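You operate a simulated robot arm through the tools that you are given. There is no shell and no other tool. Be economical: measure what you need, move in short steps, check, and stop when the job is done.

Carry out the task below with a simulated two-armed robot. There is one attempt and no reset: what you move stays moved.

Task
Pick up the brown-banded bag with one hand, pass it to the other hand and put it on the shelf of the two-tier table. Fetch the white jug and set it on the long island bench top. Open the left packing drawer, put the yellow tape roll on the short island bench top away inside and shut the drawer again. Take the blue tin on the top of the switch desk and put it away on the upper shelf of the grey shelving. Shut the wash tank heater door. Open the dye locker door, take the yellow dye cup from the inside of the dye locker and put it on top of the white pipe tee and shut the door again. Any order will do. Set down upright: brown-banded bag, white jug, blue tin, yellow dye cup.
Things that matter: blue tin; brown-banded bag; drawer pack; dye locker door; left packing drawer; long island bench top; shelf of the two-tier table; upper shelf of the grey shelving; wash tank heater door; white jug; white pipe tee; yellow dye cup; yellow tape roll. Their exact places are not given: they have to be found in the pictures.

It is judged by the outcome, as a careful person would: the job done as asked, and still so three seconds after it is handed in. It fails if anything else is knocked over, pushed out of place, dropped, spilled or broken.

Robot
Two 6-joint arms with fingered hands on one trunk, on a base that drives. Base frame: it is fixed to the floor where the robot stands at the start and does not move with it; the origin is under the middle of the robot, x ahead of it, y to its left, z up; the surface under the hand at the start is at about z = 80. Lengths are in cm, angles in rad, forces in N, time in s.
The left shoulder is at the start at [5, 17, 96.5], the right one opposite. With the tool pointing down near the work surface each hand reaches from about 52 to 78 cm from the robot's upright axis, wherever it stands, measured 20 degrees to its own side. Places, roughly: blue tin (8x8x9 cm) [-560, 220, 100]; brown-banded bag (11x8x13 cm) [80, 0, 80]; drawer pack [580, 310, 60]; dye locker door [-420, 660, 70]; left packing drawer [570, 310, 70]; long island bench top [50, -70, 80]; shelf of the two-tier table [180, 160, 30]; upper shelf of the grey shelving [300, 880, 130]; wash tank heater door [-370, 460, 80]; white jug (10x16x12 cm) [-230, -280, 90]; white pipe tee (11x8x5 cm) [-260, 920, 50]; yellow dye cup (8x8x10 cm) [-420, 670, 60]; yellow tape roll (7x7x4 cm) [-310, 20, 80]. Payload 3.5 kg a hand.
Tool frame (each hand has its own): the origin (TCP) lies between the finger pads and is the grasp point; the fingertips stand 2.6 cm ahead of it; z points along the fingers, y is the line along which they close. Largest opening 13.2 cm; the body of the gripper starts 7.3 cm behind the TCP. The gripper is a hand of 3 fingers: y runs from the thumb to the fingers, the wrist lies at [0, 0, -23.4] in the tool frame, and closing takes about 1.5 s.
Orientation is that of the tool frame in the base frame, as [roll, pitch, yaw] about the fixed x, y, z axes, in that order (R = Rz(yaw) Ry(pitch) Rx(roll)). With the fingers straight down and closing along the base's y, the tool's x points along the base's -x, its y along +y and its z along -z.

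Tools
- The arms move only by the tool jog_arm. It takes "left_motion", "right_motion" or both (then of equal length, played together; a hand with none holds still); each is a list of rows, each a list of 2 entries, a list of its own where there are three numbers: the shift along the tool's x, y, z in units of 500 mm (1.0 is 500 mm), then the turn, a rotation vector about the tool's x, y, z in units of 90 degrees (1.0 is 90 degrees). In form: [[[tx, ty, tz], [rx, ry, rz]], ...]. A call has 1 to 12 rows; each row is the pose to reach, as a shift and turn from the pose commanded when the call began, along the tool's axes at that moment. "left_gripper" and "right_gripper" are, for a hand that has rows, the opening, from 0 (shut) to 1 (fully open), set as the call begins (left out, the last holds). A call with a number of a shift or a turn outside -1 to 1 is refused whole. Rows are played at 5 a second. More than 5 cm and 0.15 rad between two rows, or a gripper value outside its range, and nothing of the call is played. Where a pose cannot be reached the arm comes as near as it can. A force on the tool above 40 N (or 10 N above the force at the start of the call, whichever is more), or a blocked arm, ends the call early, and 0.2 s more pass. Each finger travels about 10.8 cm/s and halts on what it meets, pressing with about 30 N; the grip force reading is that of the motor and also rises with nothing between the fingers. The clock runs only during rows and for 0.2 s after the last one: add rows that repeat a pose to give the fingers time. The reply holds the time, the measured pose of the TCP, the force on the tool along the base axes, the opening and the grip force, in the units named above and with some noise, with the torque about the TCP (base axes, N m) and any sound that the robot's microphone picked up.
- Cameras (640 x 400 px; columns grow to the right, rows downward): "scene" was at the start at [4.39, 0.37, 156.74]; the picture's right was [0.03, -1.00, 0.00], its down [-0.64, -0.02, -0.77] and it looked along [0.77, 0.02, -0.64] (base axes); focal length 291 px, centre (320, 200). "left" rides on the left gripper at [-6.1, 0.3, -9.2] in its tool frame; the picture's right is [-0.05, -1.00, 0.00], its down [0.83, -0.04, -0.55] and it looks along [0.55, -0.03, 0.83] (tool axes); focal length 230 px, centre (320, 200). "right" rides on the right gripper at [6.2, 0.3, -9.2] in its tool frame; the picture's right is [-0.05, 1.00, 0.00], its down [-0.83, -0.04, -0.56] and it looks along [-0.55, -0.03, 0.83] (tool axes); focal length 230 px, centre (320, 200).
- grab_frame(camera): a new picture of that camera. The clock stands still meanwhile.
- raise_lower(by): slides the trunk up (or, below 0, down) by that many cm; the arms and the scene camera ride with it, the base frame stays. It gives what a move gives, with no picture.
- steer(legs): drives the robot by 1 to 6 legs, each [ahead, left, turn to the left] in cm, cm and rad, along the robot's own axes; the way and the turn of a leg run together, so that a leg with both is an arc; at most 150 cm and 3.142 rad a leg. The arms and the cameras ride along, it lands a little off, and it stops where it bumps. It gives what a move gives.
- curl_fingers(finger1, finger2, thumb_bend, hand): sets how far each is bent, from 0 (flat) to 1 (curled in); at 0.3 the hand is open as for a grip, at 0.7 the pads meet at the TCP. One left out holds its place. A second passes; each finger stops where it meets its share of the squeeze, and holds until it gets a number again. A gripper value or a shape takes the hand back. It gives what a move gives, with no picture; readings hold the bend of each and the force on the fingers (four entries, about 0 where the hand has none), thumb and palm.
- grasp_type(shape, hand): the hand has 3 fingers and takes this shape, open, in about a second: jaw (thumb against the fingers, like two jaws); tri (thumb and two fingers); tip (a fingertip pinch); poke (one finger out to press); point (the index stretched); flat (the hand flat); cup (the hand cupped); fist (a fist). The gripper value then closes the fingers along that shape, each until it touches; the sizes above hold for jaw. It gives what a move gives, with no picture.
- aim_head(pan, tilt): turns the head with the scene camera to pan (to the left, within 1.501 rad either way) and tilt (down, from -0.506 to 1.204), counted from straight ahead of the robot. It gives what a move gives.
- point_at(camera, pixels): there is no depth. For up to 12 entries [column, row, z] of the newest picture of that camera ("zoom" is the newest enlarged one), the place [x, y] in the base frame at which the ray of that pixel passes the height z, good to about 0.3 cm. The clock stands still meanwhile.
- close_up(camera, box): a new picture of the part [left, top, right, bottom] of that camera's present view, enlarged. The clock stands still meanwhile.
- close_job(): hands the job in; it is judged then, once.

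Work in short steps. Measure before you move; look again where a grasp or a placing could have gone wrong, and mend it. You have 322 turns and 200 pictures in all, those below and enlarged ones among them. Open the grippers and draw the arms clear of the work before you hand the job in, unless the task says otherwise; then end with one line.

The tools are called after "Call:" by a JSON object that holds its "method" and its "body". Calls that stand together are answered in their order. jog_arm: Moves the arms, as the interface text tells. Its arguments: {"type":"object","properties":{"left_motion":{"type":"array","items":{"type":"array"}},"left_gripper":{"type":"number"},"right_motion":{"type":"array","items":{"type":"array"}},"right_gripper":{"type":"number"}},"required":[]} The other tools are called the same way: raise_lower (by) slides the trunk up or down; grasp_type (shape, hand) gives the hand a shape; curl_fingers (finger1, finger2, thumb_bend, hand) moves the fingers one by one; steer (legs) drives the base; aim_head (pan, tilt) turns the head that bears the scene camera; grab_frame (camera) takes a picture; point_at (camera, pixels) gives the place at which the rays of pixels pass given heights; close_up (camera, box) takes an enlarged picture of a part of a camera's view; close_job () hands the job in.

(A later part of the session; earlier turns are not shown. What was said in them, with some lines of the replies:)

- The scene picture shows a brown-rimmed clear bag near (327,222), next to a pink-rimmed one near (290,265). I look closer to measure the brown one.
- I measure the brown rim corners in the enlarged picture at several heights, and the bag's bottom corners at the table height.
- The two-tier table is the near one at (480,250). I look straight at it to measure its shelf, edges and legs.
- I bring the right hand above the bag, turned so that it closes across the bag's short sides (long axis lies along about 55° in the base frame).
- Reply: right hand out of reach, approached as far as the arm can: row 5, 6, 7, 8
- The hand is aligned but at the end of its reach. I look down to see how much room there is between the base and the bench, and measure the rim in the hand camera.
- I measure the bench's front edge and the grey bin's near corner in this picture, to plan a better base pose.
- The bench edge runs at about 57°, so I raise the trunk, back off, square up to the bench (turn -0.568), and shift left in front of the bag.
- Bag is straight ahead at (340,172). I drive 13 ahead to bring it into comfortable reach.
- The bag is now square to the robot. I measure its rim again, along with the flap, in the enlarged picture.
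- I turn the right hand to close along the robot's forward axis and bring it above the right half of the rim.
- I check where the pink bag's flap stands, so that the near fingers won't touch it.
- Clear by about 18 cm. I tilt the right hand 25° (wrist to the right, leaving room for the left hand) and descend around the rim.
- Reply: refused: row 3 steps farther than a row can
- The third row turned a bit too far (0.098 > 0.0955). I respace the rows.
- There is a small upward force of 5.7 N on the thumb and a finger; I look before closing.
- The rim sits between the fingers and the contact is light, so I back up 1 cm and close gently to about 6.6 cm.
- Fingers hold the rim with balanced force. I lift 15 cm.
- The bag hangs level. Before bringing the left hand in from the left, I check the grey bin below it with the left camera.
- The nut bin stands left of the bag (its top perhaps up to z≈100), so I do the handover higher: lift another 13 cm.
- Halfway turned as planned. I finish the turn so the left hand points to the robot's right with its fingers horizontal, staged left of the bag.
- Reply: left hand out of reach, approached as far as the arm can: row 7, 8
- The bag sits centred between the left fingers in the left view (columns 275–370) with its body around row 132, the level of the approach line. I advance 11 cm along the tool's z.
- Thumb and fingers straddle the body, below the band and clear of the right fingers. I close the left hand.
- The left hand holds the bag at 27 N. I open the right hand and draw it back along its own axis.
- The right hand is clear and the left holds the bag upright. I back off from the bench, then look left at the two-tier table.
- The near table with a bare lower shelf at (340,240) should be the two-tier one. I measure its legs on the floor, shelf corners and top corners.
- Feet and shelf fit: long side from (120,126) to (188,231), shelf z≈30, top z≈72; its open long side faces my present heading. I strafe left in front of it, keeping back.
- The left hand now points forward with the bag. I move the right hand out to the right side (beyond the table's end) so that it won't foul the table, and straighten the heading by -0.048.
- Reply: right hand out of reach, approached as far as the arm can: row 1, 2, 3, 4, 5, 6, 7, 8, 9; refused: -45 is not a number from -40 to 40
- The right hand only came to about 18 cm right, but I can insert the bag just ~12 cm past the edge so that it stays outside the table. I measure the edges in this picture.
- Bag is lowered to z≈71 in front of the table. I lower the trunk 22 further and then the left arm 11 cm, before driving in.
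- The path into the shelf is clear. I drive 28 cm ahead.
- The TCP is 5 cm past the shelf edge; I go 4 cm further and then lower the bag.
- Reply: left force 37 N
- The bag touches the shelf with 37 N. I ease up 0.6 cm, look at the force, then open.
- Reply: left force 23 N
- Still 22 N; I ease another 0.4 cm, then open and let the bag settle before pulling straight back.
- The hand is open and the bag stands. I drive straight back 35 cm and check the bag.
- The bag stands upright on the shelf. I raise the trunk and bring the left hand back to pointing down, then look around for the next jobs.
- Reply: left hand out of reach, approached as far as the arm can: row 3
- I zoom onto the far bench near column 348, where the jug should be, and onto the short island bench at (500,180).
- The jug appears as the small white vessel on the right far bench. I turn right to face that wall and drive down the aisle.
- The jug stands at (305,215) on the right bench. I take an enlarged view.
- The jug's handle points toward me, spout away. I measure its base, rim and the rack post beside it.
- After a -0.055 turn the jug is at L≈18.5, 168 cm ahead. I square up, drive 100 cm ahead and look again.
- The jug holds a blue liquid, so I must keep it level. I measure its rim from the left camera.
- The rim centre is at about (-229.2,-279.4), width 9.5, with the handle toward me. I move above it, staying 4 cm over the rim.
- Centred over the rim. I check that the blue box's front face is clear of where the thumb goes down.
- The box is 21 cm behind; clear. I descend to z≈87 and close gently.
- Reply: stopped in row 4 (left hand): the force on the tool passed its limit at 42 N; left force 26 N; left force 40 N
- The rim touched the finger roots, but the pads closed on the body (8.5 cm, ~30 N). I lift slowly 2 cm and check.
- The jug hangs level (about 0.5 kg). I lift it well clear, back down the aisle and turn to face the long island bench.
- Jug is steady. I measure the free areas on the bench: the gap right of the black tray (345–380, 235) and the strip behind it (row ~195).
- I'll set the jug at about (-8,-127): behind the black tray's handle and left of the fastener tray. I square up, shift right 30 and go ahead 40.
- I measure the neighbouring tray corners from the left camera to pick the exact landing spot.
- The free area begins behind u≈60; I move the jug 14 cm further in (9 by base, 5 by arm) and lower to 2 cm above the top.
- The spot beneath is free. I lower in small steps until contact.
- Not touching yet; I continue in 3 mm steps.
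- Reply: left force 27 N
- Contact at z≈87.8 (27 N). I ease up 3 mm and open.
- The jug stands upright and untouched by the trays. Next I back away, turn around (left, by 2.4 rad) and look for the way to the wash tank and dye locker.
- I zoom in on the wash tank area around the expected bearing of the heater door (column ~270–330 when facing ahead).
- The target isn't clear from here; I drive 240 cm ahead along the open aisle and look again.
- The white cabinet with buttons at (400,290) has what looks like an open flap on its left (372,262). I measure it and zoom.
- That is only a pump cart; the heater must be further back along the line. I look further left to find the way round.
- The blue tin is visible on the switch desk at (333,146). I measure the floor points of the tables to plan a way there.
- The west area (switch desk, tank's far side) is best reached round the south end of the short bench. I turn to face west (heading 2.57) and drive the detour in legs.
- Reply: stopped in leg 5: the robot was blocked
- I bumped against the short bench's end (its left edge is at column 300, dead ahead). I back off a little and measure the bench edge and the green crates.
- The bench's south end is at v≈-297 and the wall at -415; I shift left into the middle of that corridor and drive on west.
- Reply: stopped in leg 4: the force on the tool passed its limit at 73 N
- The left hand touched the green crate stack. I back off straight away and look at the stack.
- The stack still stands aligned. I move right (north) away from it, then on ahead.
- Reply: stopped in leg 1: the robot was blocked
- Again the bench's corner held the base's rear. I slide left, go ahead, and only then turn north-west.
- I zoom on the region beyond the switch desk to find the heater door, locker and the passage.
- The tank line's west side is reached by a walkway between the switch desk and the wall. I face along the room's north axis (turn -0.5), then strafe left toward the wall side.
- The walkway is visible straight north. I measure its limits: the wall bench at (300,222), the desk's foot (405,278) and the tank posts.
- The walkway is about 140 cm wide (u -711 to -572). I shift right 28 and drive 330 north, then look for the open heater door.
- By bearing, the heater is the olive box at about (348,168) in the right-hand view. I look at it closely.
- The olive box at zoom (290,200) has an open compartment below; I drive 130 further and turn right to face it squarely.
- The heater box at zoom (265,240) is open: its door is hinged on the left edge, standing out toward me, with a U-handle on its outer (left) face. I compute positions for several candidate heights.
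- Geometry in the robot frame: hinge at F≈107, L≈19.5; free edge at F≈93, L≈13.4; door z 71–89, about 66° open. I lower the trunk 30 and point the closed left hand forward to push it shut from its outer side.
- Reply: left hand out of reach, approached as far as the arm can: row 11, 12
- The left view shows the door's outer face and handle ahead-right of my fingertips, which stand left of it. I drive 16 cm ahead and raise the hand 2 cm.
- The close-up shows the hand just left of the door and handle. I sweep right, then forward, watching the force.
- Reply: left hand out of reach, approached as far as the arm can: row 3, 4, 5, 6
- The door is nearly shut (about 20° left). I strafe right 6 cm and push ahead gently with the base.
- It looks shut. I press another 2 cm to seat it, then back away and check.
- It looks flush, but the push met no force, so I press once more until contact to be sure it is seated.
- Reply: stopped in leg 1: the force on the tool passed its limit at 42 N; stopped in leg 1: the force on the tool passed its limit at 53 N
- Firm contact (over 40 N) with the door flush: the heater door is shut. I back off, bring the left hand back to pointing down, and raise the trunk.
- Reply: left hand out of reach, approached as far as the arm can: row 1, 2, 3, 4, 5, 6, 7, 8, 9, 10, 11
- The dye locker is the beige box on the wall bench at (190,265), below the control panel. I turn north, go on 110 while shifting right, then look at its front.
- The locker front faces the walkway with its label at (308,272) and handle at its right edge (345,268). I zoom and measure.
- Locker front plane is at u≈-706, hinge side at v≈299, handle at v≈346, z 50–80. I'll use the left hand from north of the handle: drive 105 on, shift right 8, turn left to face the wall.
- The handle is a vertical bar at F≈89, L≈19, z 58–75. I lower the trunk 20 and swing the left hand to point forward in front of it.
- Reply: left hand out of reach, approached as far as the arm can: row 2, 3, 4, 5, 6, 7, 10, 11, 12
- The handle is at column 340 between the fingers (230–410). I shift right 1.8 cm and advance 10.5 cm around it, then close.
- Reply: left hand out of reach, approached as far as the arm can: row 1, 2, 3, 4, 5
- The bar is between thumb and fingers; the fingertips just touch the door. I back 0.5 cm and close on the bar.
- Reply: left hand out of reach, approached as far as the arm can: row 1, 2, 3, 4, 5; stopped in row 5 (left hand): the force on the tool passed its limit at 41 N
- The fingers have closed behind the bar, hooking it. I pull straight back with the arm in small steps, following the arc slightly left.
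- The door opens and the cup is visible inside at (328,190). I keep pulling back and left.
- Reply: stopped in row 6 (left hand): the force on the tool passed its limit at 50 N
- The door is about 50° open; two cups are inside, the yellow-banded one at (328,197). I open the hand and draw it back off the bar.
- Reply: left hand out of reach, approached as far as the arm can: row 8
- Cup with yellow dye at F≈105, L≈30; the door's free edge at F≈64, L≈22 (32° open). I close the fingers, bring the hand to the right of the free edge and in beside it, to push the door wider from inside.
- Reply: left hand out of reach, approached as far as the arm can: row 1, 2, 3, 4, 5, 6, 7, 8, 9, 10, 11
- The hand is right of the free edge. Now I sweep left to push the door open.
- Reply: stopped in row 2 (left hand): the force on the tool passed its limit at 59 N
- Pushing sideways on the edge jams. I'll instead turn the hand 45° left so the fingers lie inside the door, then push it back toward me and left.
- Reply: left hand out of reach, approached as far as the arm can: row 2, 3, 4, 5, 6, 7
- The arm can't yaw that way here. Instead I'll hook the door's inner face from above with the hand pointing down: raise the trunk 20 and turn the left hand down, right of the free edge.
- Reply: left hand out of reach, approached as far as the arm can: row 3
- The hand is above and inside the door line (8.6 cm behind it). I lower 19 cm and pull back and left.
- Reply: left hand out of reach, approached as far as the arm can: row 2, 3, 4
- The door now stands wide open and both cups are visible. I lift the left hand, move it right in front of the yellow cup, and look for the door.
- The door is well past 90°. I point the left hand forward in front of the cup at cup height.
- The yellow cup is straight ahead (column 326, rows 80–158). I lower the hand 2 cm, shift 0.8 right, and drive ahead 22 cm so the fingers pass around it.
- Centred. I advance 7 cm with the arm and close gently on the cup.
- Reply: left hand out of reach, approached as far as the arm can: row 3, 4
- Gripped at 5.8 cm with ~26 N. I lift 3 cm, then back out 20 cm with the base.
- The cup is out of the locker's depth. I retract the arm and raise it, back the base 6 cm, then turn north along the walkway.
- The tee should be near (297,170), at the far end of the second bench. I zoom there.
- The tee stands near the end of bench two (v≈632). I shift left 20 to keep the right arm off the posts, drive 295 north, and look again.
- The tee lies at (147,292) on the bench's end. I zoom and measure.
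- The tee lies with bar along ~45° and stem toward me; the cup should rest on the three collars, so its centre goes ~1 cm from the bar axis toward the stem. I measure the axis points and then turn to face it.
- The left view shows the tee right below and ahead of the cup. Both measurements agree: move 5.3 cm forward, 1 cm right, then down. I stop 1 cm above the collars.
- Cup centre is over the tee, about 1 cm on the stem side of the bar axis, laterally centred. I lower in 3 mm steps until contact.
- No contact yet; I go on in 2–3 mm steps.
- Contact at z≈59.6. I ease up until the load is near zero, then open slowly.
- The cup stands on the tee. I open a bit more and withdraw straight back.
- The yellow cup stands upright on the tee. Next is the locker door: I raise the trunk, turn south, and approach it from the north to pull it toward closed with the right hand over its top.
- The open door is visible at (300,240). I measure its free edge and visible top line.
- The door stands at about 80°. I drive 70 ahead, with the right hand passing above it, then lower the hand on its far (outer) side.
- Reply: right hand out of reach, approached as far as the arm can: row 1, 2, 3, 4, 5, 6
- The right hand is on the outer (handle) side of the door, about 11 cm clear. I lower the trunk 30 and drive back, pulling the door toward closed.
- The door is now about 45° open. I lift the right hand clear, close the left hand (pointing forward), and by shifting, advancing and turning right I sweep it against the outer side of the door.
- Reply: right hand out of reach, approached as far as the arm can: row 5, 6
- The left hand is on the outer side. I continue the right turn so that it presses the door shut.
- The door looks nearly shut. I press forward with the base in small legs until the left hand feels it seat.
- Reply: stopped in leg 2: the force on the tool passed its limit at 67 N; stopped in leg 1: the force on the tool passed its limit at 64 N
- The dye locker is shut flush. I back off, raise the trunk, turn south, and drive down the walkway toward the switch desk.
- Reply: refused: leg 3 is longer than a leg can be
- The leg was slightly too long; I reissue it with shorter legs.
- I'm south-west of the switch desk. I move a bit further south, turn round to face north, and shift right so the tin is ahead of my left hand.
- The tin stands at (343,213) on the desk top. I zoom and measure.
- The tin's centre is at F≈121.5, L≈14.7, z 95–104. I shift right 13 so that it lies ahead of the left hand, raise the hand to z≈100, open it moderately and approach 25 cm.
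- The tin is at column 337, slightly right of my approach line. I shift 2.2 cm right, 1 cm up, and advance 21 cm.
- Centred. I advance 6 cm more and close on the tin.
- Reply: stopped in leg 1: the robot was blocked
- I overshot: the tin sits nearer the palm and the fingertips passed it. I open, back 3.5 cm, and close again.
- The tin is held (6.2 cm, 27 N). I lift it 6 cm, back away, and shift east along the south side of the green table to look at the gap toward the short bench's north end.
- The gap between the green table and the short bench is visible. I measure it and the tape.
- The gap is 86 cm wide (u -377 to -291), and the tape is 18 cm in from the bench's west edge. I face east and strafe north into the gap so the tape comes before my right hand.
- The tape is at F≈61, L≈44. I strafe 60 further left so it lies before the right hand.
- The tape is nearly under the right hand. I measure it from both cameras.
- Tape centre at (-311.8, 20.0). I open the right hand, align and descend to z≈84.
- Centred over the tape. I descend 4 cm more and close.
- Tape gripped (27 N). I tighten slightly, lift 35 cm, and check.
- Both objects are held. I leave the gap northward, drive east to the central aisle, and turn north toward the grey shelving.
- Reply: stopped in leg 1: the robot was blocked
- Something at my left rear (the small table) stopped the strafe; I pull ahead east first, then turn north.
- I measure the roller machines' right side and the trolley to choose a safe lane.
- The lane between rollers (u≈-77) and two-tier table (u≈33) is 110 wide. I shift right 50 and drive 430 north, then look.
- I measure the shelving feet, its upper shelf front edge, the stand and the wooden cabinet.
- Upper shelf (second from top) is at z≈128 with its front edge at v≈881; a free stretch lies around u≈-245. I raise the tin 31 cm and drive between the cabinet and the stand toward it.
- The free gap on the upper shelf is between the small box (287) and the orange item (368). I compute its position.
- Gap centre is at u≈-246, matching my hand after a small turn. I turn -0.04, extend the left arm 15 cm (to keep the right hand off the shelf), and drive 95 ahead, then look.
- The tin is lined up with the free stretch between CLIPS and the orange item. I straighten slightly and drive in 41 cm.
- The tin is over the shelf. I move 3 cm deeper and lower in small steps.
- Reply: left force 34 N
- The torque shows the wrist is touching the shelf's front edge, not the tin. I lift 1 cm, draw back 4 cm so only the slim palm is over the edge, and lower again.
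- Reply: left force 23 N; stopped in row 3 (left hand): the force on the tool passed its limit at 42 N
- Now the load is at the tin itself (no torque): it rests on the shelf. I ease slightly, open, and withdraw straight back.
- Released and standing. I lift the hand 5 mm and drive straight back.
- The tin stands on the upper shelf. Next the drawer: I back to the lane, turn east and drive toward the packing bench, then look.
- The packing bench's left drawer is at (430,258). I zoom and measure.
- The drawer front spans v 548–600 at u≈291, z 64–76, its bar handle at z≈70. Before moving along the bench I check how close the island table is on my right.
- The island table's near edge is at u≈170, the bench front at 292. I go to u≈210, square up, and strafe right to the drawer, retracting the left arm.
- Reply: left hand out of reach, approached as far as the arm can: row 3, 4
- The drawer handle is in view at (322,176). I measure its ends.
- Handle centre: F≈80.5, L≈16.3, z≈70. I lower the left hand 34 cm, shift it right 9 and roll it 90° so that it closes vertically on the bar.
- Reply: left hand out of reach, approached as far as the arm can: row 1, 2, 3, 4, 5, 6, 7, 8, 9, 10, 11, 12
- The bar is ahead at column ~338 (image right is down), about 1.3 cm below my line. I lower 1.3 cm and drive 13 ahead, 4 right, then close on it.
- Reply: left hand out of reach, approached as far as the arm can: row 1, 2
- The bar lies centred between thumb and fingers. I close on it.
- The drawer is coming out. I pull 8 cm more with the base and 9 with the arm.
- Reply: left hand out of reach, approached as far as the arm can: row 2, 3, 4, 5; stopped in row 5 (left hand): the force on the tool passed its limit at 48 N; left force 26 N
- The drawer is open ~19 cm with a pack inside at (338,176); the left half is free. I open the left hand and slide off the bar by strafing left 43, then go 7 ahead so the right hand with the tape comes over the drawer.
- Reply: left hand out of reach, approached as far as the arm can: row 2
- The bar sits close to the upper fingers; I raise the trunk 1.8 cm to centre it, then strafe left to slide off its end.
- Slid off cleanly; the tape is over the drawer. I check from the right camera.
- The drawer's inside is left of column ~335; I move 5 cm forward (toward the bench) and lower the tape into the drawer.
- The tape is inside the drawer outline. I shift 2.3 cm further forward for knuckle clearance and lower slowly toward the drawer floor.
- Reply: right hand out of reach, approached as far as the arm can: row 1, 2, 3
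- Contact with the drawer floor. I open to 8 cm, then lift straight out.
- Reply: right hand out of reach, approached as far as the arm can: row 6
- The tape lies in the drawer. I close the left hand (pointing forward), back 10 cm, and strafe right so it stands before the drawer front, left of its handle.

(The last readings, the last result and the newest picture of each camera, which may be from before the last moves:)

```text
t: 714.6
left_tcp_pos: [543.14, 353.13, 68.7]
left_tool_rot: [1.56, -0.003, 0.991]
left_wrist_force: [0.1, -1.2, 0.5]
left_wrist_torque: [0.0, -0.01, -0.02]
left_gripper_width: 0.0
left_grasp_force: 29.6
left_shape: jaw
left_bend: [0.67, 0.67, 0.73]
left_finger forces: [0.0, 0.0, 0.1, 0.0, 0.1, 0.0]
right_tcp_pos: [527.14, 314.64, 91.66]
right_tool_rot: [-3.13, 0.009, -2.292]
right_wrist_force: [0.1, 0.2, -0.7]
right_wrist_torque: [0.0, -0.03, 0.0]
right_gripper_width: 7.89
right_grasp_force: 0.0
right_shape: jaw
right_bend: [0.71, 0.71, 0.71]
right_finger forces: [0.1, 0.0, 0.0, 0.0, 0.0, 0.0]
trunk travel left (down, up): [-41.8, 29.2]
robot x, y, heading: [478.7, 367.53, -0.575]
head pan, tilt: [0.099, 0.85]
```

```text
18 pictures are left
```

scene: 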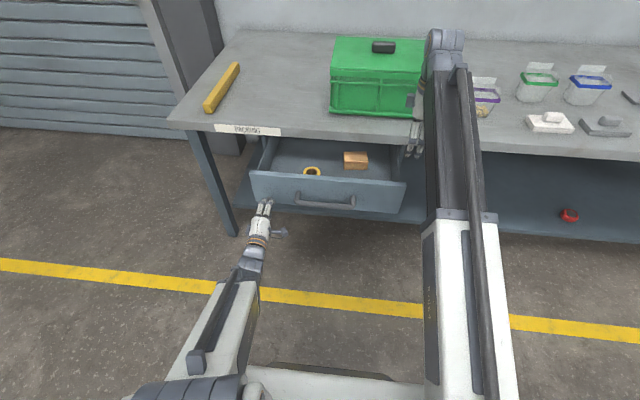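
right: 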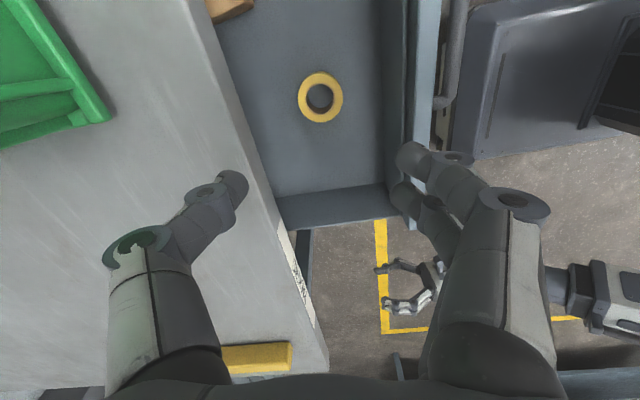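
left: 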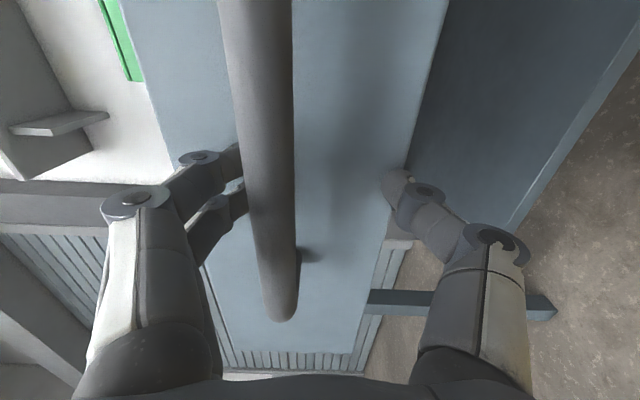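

The left hand faces the drawer front. I first retract the right hand 15 cm so it keeps clear of the green box, then push ahead.

Call:
{"method": "jog_arm", "body": {"right_motion": [[[0, 0.08, -0.03], [0, 0, 0]], [[0, 0.16, -0.06], [0, 0, 0]], [[0, 0.24, -0.1], [0, 0, 0]], [[0, 0.3, -0.14], [0, 0, 0]], [[0, 0.3, -0.2], [0, 0, 0]]]}}

Call:
{"method": "steer", "body": {"legs": [[12, -2, 0], [6, 0, 0]]}}

Call:
{"method": "grab_frame", "body": {"camera": "scene"}}

```text
t: 715.8
left_tcp_pos: [543.18, 353.28, 68.67]
left_tool_rot: [1.561, -0.007, 0.991]
left_wrist_force: [0.3, -0.5, -0.4]
left_wrist_torque: [-0.04, 0.01, -0.02]
left_gripper_width: 0.0
left_grasp_force: 30.4
left_shape: jaw
left_bend: [0.67, 0.67, 0.73]
left_finger forces: [0.0, 0.0, 0.0, 0.0, 0.1, 0.0]
right_tcp_pos: [517.57, 323.28, 95.42]
right_tool_rot: [-3.122, 0.009, -2.293]
right_wrist_force: [-0.6, -0.3, -1.4]
right_wrist_torque: [0.03, 0.0, 0.01]
right_gripper_width: 7.91
right_grasp_force: 0.0
right_shape: jaw
right_bend: [0.71, 0.71, 0.71]
right_finger forces: [0.1, 0.0, 0.0, 0.1, 0.0, 0.0]
right hand out of reach, approached as far as the arm can: row 3, 4, 5
trunk travel left (down, up): [-41.8, 29.2]
robot x, y, heading: [478.85, 367.62, -0.573]
head pan, tilt: [0.099, 0.85]
```

```text
t: 717.6
left_tcp_pos: [557.42, 341.84, 68.62]
left_tool_rot: [1.558, -0.006, 0.992]
left_wrist_force: [0.4, 0.1, -0.5]
left_wrist_torque: [-0.03, 0.03, 0.01]
left_gripper_width: 0.0
left_grasp_force: 29.6
left_shape: jaw
left_bend: [0.68, 0.68, 0.74]
left_finger forces: [0.0, 0.0, 0.0, 0.0, 0.0, 0.0]
right_tcp_pos: [531.85, 311.86, 95.21]
right_tool_rot: [-3.125, 0.01, -2.29]
right_wrist_force: [-0.4, 0.0, 0.5]
right_wrist_torque: [-0.01, -0.03, -0.01]
right_gripper_width: 7.88
right_grasp_force: 0.1
right_shape: jaw
right_bend: [0.71, 0.71, 0.71]
right_finger forces: [0.0, 0.0, 0.0, 0.1, 0.1, 0.0]
trunk travel left (down, up): [-41.8, 29.2]
robot x, y, heading: [492.24, 355.5, -0.569]
head pan, tilt: [0.099, 0.85]
```

```text
17 pictures are left
```

scene: 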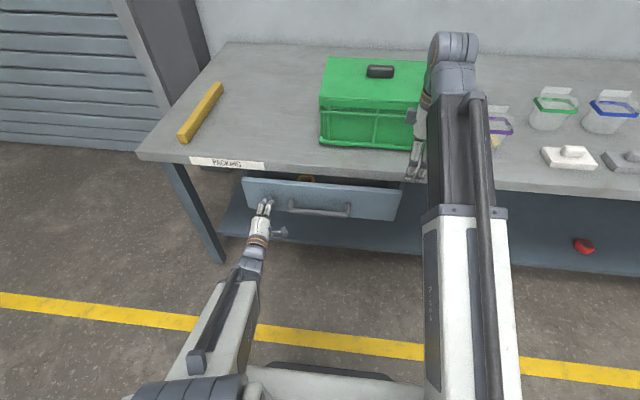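

The drawer is mostly in. Before the last push I check how far the green box is from the right hand.

Call:
{"method": "point_at", "body": {"camera": "scene", "pixels": [[320, 142, 80], [412, 150, 80], [285, 178, 76], [360, 187, 76]]}}

```text
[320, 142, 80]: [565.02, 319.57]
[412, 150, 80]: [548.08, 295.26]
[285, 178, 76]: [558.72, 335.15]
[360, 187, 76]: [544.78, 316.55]
```

The box front is at u≈301; the right hand stays 7 cm short of it. I push on until the drawer seats.

Call:
{"method": "steer", "body": {"legs": [[6, 0, 0], [4, 0, 0]]}}

Call:
{"method": "grab_frame", "body": {"camera": "scene"}}

```text
t: 719.1
left_tcp_pos: [564.13, 337.64, 68.55]
left_tool_rot: [1.563, -0.008, 0.993]
left_wrist_force: [-7.5, 4.5, 1.1]
left_wrist_torque: [-0.01, 0.01, -0.01]
left_gripper_width: 0.0
left_grasp_force: 30.1
left_shape: jaw
left_bend: [0.7, 0.7, 0.76]
left_finger forces: [0.0, 0.0, 0.0, 0.1, 0.0, 0.0]
right_tcp_pos: [538.7, 307.53, 95.28]
right_tool_rot: [-3.125, 0.011, -2.29]
right_wrist_force: [0.3, 0.0, 0.5]
right_wrist_torque: [-0.01, -0.01, -0.01]
right_gripper_width: 7.89
right_grasp_force: 0.0
right_shape: jaw
right_bend: [0.71, 0.71, 0.71]
right_finger forces: [0.0, 0.1, 0.0, 0.0, 0.0, 0.0]
trunk travel left (down, up): [-41.8, 29.2]
robot x, y, heading: [499.52, 351.93, -0.567]
head pan, tilt: [0.099, 0.85]
stopped in leg 2: the force on the tool passed its limit at 69 N (the readings are from after the stop); the commanded pose is now the measured one
```

```text
16 pictures are left
```

scene: 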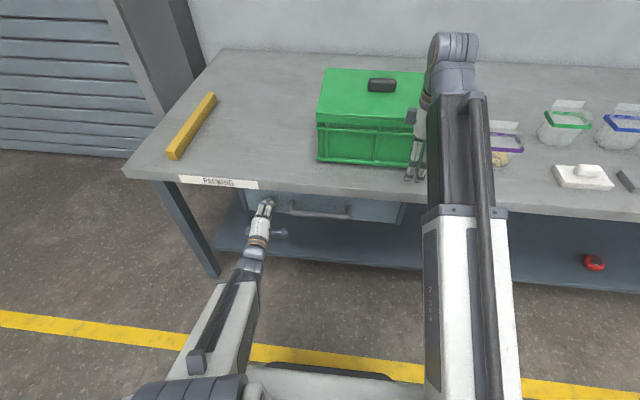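

It stopped against 69 N: the drawer is home. I back off and verify.

Call:
{"method": "steer", "body": {"legs": [[-20, 0, 0]]}}

Call:
{"method": "close_up", "body": {"camera": "scene", "box": [180, 100, 440, 260]}}

```text
t: 720.7
left_tcp_pos: [547.2, 348.25, 68.57]
left_tool_rot: [1.565, -0.006, 0.992]
left_wrist_force: [-0.4, -0.4, 0.6]
left_wrist_torque: [-0.04, 0.01, 0.0]
left_gripper_width: 0.01
left_grasp_force: 29.7
left_shape: jaw
left_bend: [0.69, 0.69, 0.75]
left_finger forces: [0.0, 0.1, 0.0, 0.0, 0.0, 0.1]
right_tcp_pos: [521.93, 318.3, 95.36]
right_tool_rot: [-3.125, 0.01, -2.291]
right_wrist_force: [-0.6, -0.1, -0.9]
right_wrist_torque: [-0.01, 0.03, 0.03]
right_gripper_width: 7.91
right_grasp_force: 0.1
right_shape: jaw
right_bend: [0.71, 0.71, 0.71]
right_finger forces: [0.0, 0.0, 0.1, 0.1, 0.0, 0.1]
trunk travel left (down, up): [-41.8, 29.2]
robot x, y, heading: [482.58, 362.84, -0.569]
head pan, tilt: [0.099, 0.85]
```

```text
2.46 times, centred on (310, 180) of scene
```

zoom: 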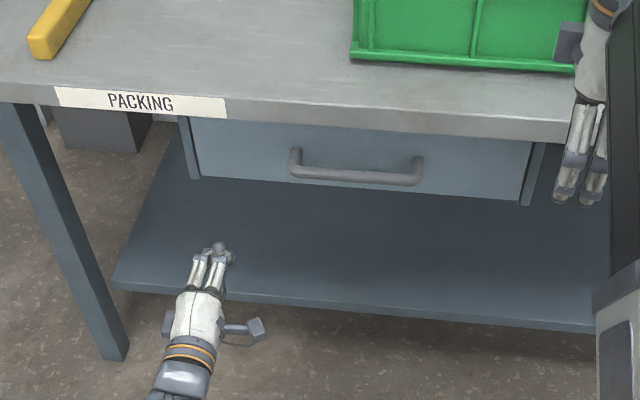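

The drawer is shut flush and all jobs are done. I open both grippers clear of the work.

Call:
{"method": "steer", "body": {"legs": [[0, 60, 0]]}}

Call:
{"method": "jog_arm", "body": {"left_motion": [[[0, 0, 0], [0, 0, 0]], [[0, 0, 0], [0, 0, 0]], [[0, 0, 0], [0, 0, 0]], [[0, 0, 0], [0, 0, 0]], [[0, 0, 0], [0, 0, 0]]], "right_motion": [[[0, 0, 0], [0, 0, 0]], [[0, 0, 0], [0, 0, 0]], [[0, 0, 0], [0, 0, 0]], [[0, 0, 0], [0, 0, 0]], [[0, 0, 0], [0, 0, 0]]], "left_gripper": 1, "right_gripper": 1}}

```text
t: 724.1
left_tcp_pos: [580.23, 400.17, 68.52]
left_tool_rot: [1.565, -0.009, 0.998]
left_wrist_force: [-1.0, -0.3, -0.9]
left_wrist_torque: [0.01, 0.03, 0.0]
left_gripper_width: 0.01
left_grasp_force: 30.2
left_shape: jaw
left_bend: [0.69, 0.69, 0.75]
left_finger forces: [0.1, 0.1, 0.0, 0.0, 0.0, 0.0]
right_tcp_pos: [555.01, 369.95, 95.22]
right_tool_rot: [-3.125, 0.01, -2.286]
right_wrist_force: [-0.4, -0.5, -0.1]
right_wrist_torque: [0.02, 0.0, 0.02]
right_gripper_width: 7.88
right_grasp_force: 0.0
right_shape: jaw
right_bend: [0.71, 0.71, 0.71]
right_finger forces: [0.0, 0.0, 0.0, 0.1, 0.0, 0.0]
trunk travel left (down, up): [-41.8, 29.2]
robot x, y, heading: [515.61, 413.97, -0.566]
head pan, tilt: [0.099, 0.85]
```

```text
t: 725.3
left_tcp_pos: [580.39, 400.18, 68.63]
left_tool_rot: [1.563, -0.005, 0.998]
left_wrist_force: [1.0, -0.1, -0.4]
left_wrist_torque: [0.0, -0.02, 0.01]
left_gripper_width: 13.18
left_grasp_force: 0.2
left_shape: jaw
left_bend: [0.3, 0.3, 0.3]
left_finger forces: [0.0, 0.1, 0.0, 0.0, 0.0, 0.1]
right_tcp_pos: [554.94, 370.02, 95.26]
right_tool_rot: [-3.124, 0.009, -2.287]
right_wrist_force: [0.4, -0.1, 0.2]
right_wrist_torque: [-0.04, 0.0, 0.03]
right_gripper_width: 13.19
right_grasp_force: 0.1
right_shape: jaw
right_bend: [0.3, 0.3, 0.3]
right_finger forces: [0.1, 0.1, 0.0, 0.0, 0.0, 0.0]
trunk travel left (down, up): [-41.8, 29.2]
robot x, y, heading: [515.26, 413.97, -0.567]
head pan, tilt: [0.099, 0.85]
```

Both hands are open and clear of the work; I hand the job in.

Call:
{"method": "close_job", "body": {}}

```text
The job is handed in.
```

All six jobs are finished and handed in. The bag, jug, tin and cup stand upright, the tape is in the shut drawer, and the heater and locker doors are shut. While driving, the base was stopped four times against the short bench and the tables, and the left hand pushed the green crate stack with 73 N, but nothing looked displaced in the later pictures.
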